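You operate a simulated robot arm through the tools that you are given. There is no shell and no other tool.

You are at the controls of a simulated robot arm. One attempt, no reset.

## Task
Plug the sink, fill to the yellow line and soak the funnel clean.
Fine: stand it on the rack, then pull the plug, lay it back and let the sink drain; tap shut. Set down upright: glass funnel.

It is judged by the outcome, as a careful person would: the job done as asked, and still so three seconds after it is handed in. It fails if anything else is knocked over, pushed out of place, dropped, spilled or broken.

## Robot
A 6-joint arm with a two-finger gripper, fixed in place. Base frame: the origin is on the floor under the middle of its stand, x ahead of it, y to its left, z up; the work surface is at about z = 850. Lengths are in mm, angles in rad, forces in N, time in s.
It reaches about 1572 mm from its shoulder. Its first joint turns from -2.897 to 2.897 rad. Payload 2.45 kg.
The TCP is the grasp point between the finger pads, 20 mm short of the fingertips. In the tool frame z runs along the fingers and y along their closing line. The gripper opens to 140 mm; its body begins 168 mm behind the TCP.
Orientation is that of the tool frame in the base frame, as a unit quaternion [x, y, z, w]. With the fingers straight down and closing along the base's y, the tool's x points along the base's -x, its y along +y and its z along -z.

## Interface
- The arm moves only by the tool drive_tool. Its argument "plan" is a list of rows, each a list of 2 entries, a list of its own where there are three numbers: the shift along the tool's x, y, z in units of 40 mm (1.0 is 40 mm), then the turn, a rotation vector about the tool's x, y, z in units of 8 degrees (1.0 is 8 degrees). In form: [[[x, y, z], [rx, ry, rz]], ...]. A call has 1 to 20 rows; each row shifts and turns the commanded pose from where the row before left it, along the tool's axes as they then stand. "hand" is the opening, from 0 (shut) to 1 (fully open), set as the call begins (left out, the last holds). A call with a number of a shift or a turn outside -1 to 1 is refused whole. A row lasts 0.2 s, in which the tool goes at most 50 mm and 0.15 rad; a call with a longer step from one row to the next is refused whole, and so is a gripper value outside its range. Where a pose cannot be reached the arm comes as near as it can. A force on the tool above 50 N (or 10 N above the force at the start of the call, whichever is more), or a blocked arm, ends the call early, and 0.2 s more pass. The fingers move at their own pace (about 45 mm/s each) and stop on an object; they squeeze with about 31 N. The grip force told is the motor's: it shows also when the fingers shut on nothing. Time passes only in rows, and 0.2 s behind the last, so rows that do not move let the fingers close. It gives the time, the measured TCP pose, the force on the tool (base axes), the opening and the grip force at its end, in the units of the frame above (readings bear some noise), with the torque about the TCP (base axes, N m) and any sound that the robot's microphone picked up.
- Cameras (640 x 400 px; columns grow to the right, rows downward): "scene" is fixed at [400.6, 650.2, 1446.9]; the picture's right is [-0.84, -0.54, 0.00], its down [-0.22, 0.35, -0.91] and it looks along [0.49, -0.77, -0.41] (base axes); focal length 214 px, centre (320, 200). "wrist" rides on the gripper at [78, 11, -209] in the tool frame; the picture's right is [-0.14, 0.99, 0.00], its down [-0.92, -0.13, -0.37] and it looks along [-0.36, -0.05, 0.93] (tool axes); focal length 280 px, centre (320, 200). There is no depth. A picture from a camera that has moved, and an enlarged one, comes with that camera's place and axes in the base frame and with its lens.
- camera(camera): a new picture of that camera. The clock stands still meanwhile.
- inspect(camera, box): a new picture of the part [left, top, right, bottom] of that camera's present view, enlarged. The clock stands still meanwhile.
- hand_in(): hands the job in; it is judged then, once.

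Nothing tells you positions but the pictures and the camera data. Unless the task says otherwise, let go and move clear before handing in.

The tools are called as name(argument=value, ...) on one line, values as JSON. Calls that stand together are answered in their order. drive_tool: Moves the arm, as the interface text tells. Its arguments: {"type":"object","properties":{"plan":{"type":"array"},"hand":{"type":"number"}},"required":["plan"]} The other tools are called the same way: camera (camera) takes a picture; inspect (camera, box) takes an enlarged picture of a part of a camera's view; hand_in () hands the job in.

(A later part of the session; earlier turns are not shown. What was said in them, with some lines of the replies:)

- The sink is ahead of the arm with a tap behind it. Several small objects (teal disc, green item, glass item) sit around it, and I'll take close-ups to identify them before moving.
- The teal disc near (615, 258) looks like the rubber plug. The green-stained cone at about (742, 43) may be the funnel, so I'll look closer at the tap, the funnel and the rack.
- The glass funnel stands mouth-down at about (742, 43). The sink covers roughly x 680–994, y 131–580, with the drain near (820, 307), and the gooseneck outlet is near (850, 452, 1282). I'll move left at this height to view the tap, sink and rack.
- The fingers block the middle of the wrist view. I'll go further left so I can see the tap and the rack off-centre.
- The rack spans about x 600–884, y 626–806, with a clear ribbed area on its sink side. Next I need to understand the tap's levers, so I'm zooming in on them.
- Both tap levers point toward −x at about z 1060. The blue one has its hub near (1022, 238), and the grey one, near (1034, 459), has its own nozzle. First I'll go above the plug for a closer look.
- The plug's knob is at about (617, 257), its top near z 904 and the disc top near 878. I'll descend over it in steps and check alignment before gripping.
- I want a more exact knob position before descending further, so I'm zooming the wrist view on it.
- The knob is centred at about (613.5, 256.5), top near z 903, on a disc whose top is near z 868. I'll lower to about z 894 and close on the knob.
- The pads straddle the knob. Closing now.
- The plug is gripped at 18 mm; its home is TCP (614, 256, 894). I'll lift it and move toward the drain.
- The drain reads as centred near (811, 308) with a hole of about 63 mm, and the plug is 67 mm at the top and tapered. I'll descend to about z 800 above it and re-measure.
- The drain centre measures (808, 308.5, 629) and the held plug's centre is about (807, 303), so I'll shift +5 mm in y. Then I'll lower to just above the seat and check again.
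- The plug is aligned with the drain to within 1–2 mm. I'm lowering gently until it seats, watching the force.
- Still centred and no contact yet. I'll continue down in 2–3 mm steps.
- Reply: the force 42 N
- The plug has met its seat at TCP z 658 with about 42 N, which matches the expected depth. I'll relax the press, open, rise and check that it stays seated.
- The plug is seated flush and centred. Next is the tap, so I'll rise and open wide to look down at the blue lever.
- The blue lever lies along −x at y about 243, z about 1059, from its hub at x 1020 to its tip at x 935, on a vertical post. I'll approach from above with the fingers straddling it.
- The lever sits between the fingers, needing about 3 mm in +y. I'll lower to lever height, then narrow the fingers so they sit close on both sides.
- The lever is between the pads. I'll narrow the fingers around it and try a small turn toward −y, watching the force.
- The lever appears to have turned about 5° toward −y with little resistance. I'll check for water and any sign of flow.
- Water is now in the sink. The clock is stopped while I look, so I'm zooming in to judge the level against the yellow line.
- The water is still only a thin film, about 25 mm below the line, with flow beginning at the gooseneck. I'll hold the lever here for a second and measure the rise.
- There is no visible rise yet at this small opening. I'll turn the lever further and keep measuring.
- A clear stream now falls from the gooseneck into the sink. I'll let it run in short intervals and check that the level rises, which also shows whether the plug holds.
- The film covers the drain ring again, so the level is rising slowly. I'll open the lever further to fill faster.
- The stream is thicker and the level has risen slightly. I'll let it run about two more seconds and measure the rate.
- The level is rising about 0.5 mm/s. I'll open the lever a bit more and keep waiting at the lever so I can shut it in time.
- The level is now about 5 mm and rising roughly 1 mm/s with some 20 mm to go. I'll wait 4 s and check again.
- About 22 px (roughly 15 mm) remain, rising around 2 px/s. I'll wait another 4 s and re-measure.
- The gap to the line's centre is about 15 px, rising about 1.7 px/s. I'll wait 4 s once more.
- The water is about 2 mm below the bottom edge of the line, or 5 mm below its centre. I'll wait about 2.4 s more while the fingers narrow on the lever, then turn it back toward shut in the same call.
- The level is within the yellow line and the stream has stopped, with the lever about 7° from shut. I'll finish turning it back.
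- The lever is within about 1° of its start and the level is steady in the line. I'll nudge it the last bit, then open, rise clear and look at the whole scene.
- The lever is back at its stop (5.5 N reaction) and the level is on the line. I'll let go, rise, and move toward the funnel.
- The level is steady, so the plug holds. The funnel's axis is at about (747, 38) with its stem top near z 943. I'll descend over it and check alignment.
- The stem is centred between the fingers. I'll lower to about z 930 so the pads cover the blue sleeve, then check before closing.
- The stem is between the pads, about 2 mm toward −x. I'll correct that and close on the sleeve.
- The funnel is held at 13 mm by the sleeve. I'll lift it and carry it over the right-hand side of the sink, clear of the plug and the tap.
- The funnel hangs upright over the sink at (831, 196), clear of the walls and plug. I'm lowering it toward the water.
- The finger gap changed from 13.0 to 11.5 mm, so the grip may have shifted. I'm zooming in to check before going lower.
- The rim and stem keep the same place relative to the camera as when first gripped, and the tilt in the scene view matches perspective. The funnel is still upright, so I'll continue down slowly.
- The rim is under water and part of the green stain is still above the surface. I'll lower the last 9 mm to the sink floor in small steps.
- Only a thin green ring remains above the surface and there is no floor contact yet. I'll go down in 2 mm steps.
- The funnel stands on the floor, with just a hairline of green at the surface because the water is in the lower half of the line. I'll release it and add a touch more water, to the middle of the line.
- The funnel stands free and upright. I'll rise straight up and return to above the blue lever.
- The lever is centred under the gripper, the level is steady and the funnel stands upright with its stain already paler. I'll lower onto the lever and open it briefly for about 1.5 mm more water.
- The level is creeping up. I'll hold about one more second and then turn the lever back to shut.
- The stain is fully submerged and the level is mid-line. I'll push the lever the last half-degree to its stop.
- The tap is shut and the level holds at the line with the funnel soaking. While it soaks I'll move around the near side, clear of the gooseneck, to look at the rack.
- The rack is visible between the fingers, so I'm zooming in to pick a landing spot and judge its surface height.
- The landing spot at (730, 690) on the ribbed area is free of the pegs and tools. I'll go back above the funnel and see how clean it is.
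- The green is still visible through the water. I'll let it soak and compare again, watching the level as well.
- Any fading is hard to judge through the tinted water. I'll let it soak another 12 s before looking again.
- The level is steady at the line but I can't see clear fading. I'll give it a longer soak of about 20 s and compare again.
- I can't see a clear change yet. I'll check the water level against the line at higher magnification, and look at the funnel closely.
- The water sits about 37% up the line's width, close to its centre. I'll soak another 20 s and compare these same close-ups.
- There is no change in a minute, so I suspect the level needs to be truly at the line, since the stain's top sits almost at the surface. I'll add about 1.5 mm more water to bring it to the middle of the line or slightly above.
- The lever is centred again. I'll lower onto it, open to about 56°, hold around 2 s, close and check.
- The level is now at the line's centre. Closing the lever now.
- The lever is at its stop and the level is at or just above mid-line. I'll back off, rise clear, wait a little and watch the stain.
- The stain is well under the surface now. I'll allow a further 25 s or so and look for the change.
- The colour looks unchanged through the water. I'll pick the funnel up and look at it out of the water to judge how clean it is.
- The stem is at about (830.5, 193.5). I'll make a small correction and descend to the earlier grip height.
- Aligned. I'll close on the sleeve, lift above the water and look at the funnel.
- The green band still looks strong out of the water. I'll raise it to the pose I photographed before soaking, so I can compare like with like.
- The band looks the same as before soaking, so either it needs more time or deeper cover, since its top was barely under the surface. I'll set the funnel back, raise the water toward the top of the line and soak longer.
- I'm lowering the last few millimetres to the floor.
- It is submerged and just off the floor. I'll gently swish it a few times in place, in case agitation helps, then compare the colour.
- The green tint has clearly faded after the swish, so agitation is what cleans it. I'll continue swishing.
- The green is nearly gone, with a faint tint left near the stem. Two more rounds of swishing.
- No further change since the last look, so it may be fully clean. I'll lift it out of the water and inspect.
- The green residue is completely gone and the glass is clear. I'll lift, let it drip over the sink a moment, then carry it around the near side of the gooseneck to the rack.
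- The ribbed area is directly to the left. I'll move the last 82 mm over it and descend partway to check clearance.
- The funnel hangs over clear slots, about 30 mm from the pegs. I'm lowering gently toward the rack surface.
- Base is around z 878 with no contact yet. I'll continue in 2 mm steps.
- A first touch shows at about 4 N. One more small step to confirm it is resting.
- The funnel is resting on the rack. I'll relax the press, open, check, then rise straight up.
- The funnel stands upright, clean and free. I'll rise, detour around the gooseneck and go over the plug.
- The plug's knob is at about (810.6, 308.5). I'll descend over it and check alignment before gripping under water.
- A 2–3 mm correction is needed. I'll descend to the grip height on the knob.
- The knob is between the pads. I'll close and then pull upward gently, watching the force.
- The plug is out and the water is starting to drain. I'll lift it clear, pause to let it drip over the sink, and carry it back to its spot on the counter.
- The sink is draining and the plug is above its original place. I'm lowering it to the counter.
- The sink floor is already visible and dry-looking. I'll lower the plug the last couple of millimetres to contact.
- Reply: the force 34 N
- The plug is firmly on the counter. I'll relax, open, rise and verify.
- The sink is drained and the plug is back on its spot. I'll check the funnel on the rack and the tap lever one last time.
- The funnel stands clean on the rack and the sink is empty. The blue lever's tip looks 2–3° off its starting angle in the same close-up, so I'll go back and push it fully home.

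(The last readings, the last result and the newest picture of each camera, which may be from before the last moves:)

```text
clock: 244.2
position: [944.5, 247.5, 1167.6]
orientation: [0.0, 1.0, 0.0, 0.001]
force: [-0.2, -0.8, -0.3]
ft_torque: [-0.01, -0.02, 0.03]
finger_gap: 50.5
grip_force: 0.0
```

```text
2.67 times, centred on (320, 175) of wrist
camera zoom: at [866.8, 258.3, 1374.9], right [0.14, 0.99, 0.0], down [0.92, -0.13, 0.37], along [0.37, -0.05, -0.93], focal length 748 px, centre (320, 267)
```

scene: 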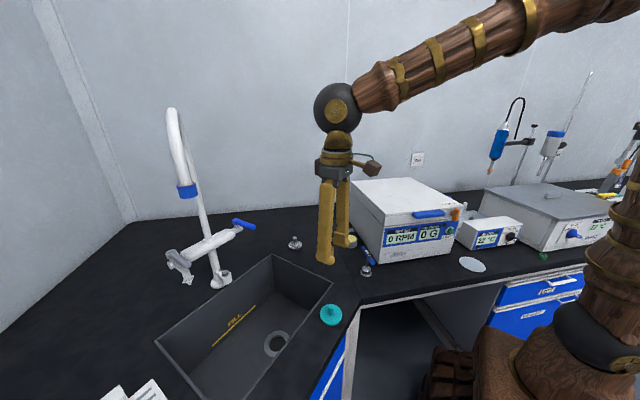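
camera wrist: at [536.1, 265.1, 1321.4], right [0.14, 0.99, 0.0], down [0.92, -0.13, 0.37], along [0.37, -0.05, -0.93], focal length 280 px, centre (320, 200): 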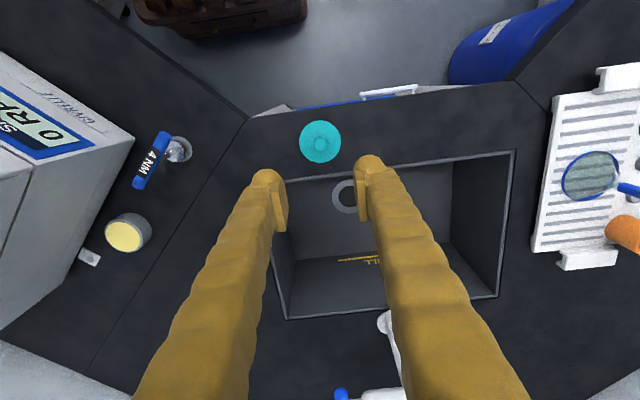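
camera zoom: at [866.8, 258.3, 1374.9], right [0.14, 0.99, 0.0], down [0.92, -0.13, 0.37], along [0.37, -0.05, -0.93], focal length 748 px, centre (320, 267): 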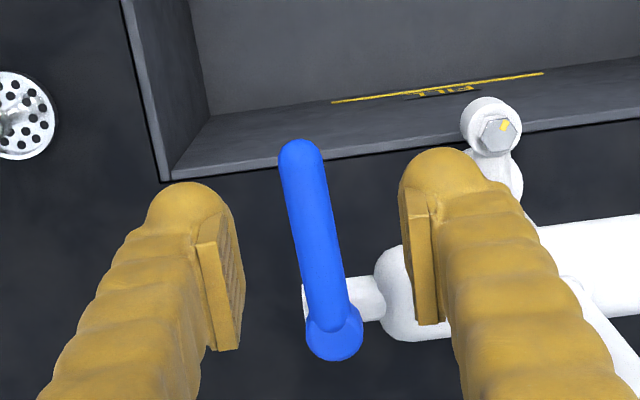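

The lever measures about 3° short of its starting angle, having sprung back slightly after release. I'll lower onto it, grip it properly this time, and rotate it home.

drive_tool(plan=[[[-0.05, -0.17, 0.6], [0, 0, 0]], [[0, 0, 0.8], [0, 0, 0]], [[0, 0, 0.8], [0, 0, 0]], [[0, 0, 0.42], [0, 0, 0]], [[0, 0, 0], [0, 0, 0]]], hand=0.36)

inspect(camera="wrist", box=[220, 130, 420, 280])

```text
clock: 245.4
position: [946.8, 240.1, 1061.9]
orientation: [0.001, 1.0, 0.0, 0.0]
force: [-0.5, -0.1, -0.1]
ft_torque: [0.0, -0.03, 0.02]
finger_gap: 50.4
grip_force: 0.1
```

```text
2.67 times, centred on (320, 205) of wrist
camera zoom: at [867.8, 250.3, 1270.0], right [0.14, 0.99, 0.0], down [0.92, -0.13, 0.37], along [0.37, -0.05, -0.93], focal length 748 px, centre (320, 187)
```

zoom: 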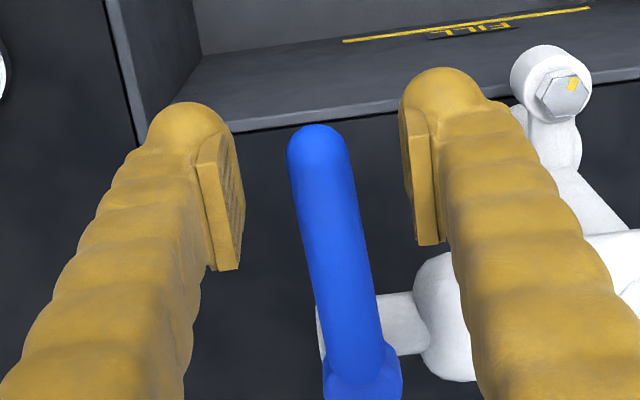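

The lever is about 2.7° open compared with the start. I'll grip it and rotate about 3.5° to close.

drive_tool(plan=[[[0, 0, 0], [0, 0, 0]], [[0, 0, 0], [0, 0, 0]], [[0, 0, 0], [0, 0, 0]], [[0, 0, 0], [0, 0, 0]]], hand=0)

drive_tool(plan=[[[0, 0.06, 0], [0, 0, 0.22]], [[0, 0.05, 0], [0, 0, 0.22]], [[0, 0, 0], [0, 0, 0]]])

inspect(camera="wrist", box=[220, 130, 420, 280])

inspect(camera="scene", box=[155, 210, 265, 300])

```text
clock: 246.4
position: [945.0, 240.6, 1062.9]
orientation: [-0.001, 1.0, 0.0, 0.0]
force: [-0.9, 3.0, -2.3]
ft_torque: [0.0, 0.07, 0.46]
finger_gap: 19.3
grip_force: 43.2
```

```text
clock: 247.2
position: [944.8, 244.5, 1062.1]
orientation: [0.03, 1.0, 0.0, -0.001]
force: [-23.2, -2.8, 6.4]
ft_torque: [-0.03, 0.27, 0.61]
finger_gap: 19.3
grip_force: 44.1
```

```text
2.67 times, centred on (320, 205) of wrist
camera zoom: at [869.0, 259.1, 1270.2], right [0.2, 0.98, 0.0], down [0.91, -0.18, 0.37], along [0.36, -0.07, -0.93], focal length 748 px, centre (320, 187)
```

zoom: 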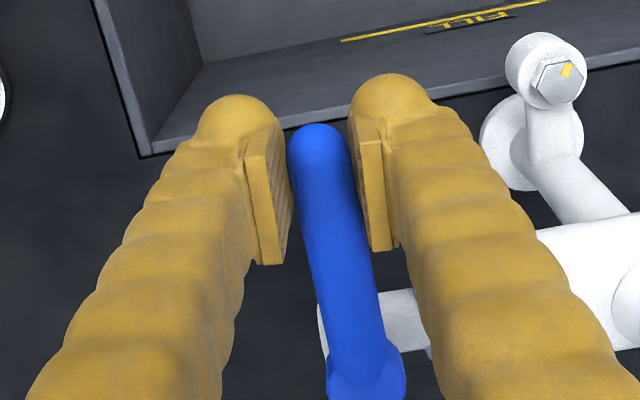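

```text
4.44 times, centred on (210, 255) of scene
camera zoom: at [400.6, 650.2, 1446.9], right [-0.84, -0.54, 0.0], down [-0.22, 0.35, -0.91], along [0.49, -0.77, -0.41], focal length 953 px, centre (809, -44)
```

zoom: 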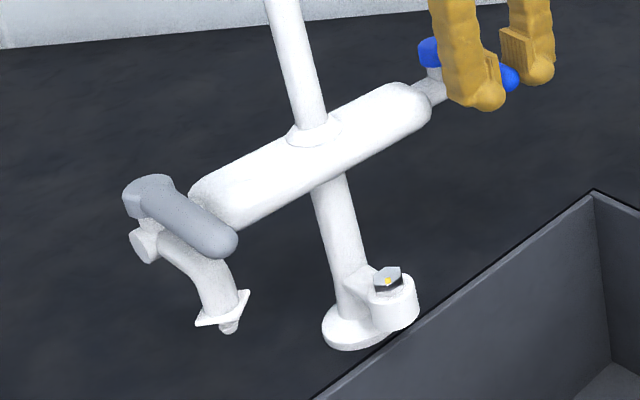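

The lever is now back at 0° with the grip holding it. I'll relieve the sideways force slightly and nudge one more degree toward the stop.

drive_tool(plan=[[[0.03, 0.02, 0], [0, 0, 0.1]], [[0, 0.02, 0], [0, 0, 0.1]], [[0, 0, 0], [0, 0, 0]]])

inspect(camera="wrist", box=[220, 130, 420, 280])

```text
clock: 248.0
position: [945.5, 244.5, 1062.9]
orientation: [0.044, 0.999, 0.0, 0.001]
force: [-6.1, -31.7, 3.2]
ft_torque: [-0.3, 0.02, 0.48]
finger_gap: 19.8
grip_force: 44.5
```

```text
2.67 times, centred on (320, 205) of wrist
camera zoom: at [869.4, 261.8, 1270.0], right [0.23, 0.97, 0.0], down [0.91, -0.21, 0.37], along [0.36, -0.08, -0.93], focal length 748 px, centre (320, 187)
```

zoom: 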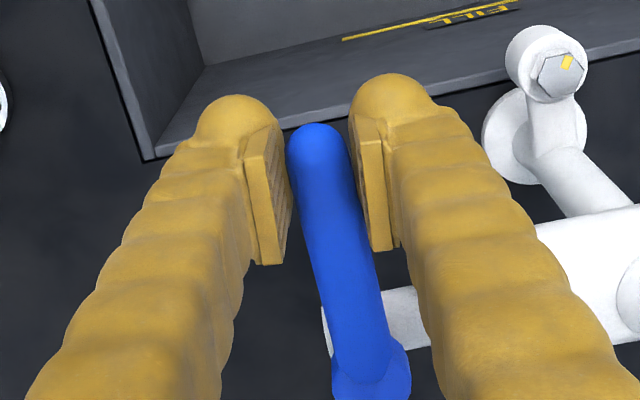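

That is the stop (about 32 N). I'll relax to near zero force, open the fingers evenly and check the lever stays put before rising.

drive_tool(plan=[[[0, -0.025, 0], [0, 0, 0]], [[0, 0, 0], [0, 0, 0]]])

drive_tool(plan=[[[0, 0, 0], [0, 0, 0]], [[0, 0, 0], [0, 0, 0]], [[0, 0, 0], [0, 0, 0]], [[0, 0, 0], [0, 0, 0]]], hand=0.36)

inspect(camera="wrist", box=[220, 130, 420, 280])

inspect(camera="scene", box=[155, 210, 265, 300])

```text
clock: 248.6
position: [945.3, 244.8, 1061.9]
orientation: [0.044, 0.999, 0.0, 0.0]
force: [-0.4, -29.3, 6.3]
ft_torque: [-0.29, -0.04, 0.58]
finger_gap: 19.8
grip_force: 44.5
```

```text
clock: 249.6
position: [945.5, 244.7, 1061.4]
orientation: [0.044, 0.999, 0.0, 0.0]
force: [-0.2, 0.3, 0.5]
ft_torque: [0.02, 0.01, 0.02]
finger_gap: 50.4
grip_force: 0.0
```

```text
2.67 times, centred on (320, 205) of wrist
camera zoom: at [869.2, 262.1, 1269.7], right [0.23, 0.97, 0.0], down [0.91, -0.21, 0.37], along [0.36, -0.08, -0.93], focal length 748 px, centre (320, 187)
```

zoom: 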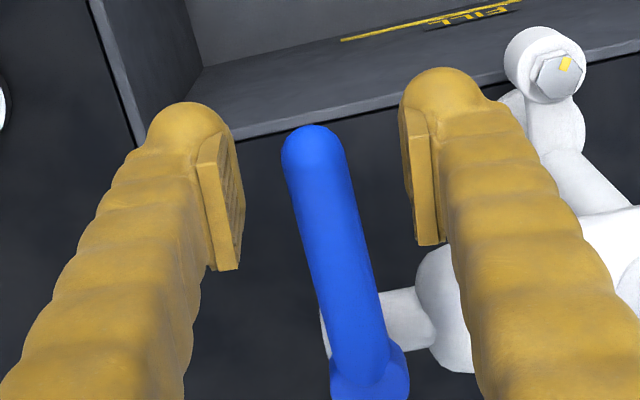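

```text
4.44 times, centred on (210, 255) of scene
camera zoom: at [400.6, 650.2, 1446.9], right [-0.84, -0.54, 0.0], down [-0.22, 0.35, -0.91], along [0.49, -0.77, -0.41], focal length 953 px, centre (809, -44)
```

zoom: 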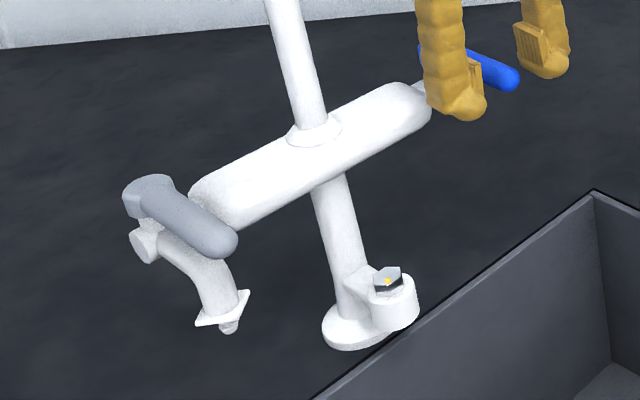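

The lever tip now matches its starting position in the scene view. I'll rise straight up, retreat to a clear pose and do a final check of everything.

drive_tool(plan=[[[0, 0, -0.5], [0, 0, 0]], [[0, 0, -0.9], [0, 0, 0]], [[0, 0, -0.9], [0, 0, 0]], [[0, 0, -0.6], [0, 0, -0.6]], [[0.9, -0.3, -0.2], [0, 0, 0]], [[0.9, -0.3, -0.4], [0, 0, 0]], [[0.9, -0.3, -0.4], [0, 0, 0]], [[0.9, -0.3, -0.4], [0, 0, 0]], [[0.9, -0.3, -0.4], [0, 0, 0]], [[0.9, -0.3, -0.4], [0, 0, 0]], [[0.9, -0.3, -0.4], [0, 0, 0]], [[0.9, -0.3, -0.4], [0, 0, 0]], [[0.9, -0.3, -0.4], [0, 0, 0]], [[0.9, -0.3, -0.4], [0, 0, 0]], [[0, 0, 0], [0, 0, 0]]], hand=0.5)

camera(camera="scene")

camera(camera="wrist")

inspect(camera="scene", box=[155, 210, 265, 300])

inspect(camera="scene", box=[140, 200, 400, 400])

inspect(camera="wrist", box=[480, 60, 640, 260])

```text
clock: 252.8
position: [584.3, 126.5, 1330.4]
orientation: [0.003, 1.0, -0.001, 0.0]
force: [-0.2, 0.1, -0.1]
ft_torque: [0.02, 0.0, 0.01]
finger_gap: 69.8
grip_force: 0.1
```

```text
taken
```

scene: 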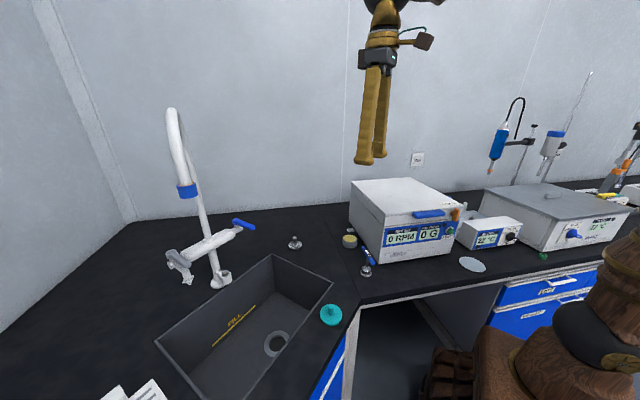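

```text
taken
camera wrist: at [506.3, 137.4, 1537.8], right [0.14, 0.99, 0.0], down [0.92, -0.13, 0.37], along [0.37, -0.05, -0.93], focal length 280 px, centre (320, 200)
```

wrist: 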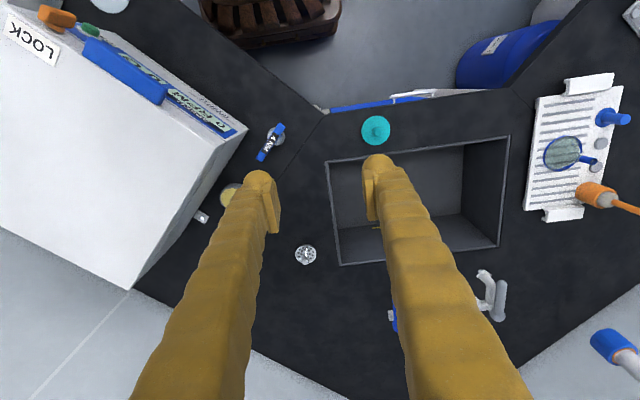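

```text
4.44 times, centred on (210, 255) of scene
camera zoom: at [400.6, 650.2, 1446.9], right [-0.84, -0.54, 0.0], down [-0.22, 0.35, -0.91], along [0.49, -0.77, -0.41], focal length 953 px, centre (809, -44)
```

zoom: 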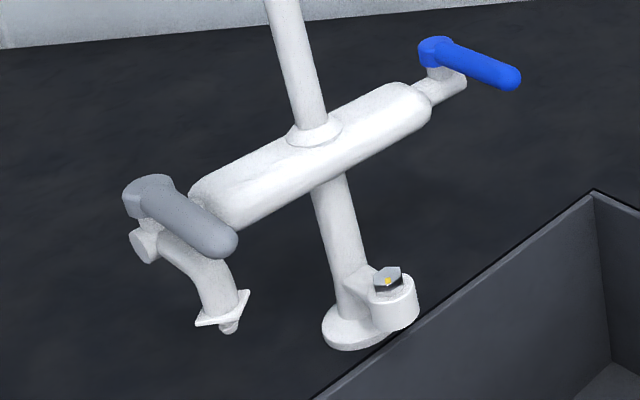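

```text
2.00 times, centred on (270, 300) of scene
camera zoom: at [400.6, 650.2, 1446.9], right [-0.84, -0.54, 0.0], down [-0.22, 0.35, -0.91], along [0.49, -0.77, -0.41], focal length 429 px, centre (420, 0)
```

zoom: 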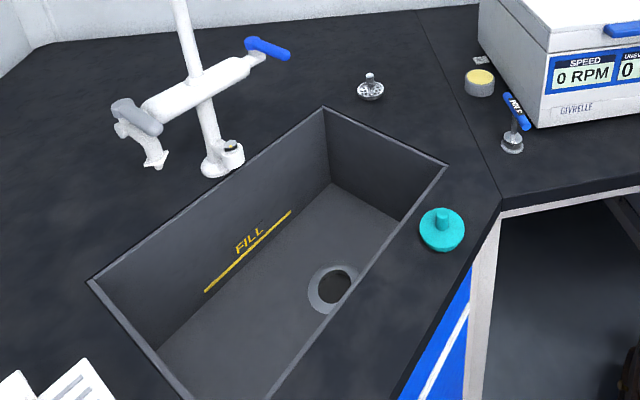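

```text
2.00 times, centred on (560, 160) of wrist
camera zoom: at [506.3, 137.4, 1537.8], right [0.14, 0.99, 0.0], down [0.92, -0.13, 0.37], along [0.37, -0.05, -0.93], focal length 561 px, centre (-160, 280)
```

zoom: 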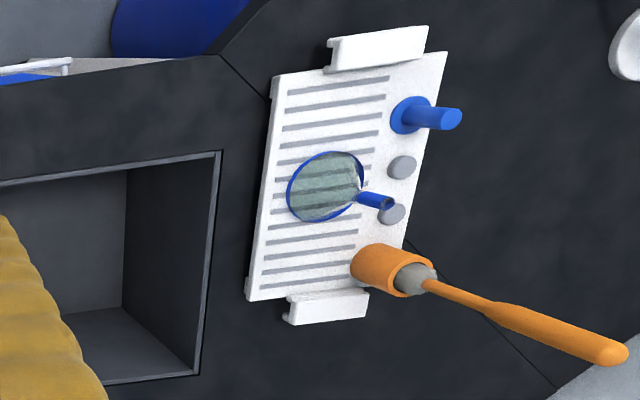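

Everything matches the task:
- The funnel is clean and upright on the rack.
- The plug is back in its place.
- The sink is drained.
- The tap lever is at its shut position with no flow.

The gripper is clear of everything, so I'm handing in.

hand_in()

```text
The job is handed in.
```

The job is handed in, and everything in the last pictures looked as you asked.

- **Funnel:** it is clean and stands upright, mouth down, on the ribbed part of the rack. Over a minute of still soaking changed nothing. The green residue only came off once I swished the funnel gently under water.
- **Fill:** I topped the water up twice before the swishing, because the residue sat almost level with the surface. It ended at about the middle of the yellow line.
- **Plug:** it is back on the counter within a few millimetres of where it started. The sink has drained fully.
- **Tap:** the blue lever is shut and nothing is flowing. It had sprung back about 3° after I first closed it, so I went back and pushed it to its stop. The lever now matches its starting position.
- **Everything else:** nothing was knocked over, spilled or moved that I could see, and the gripper is empty and clear.
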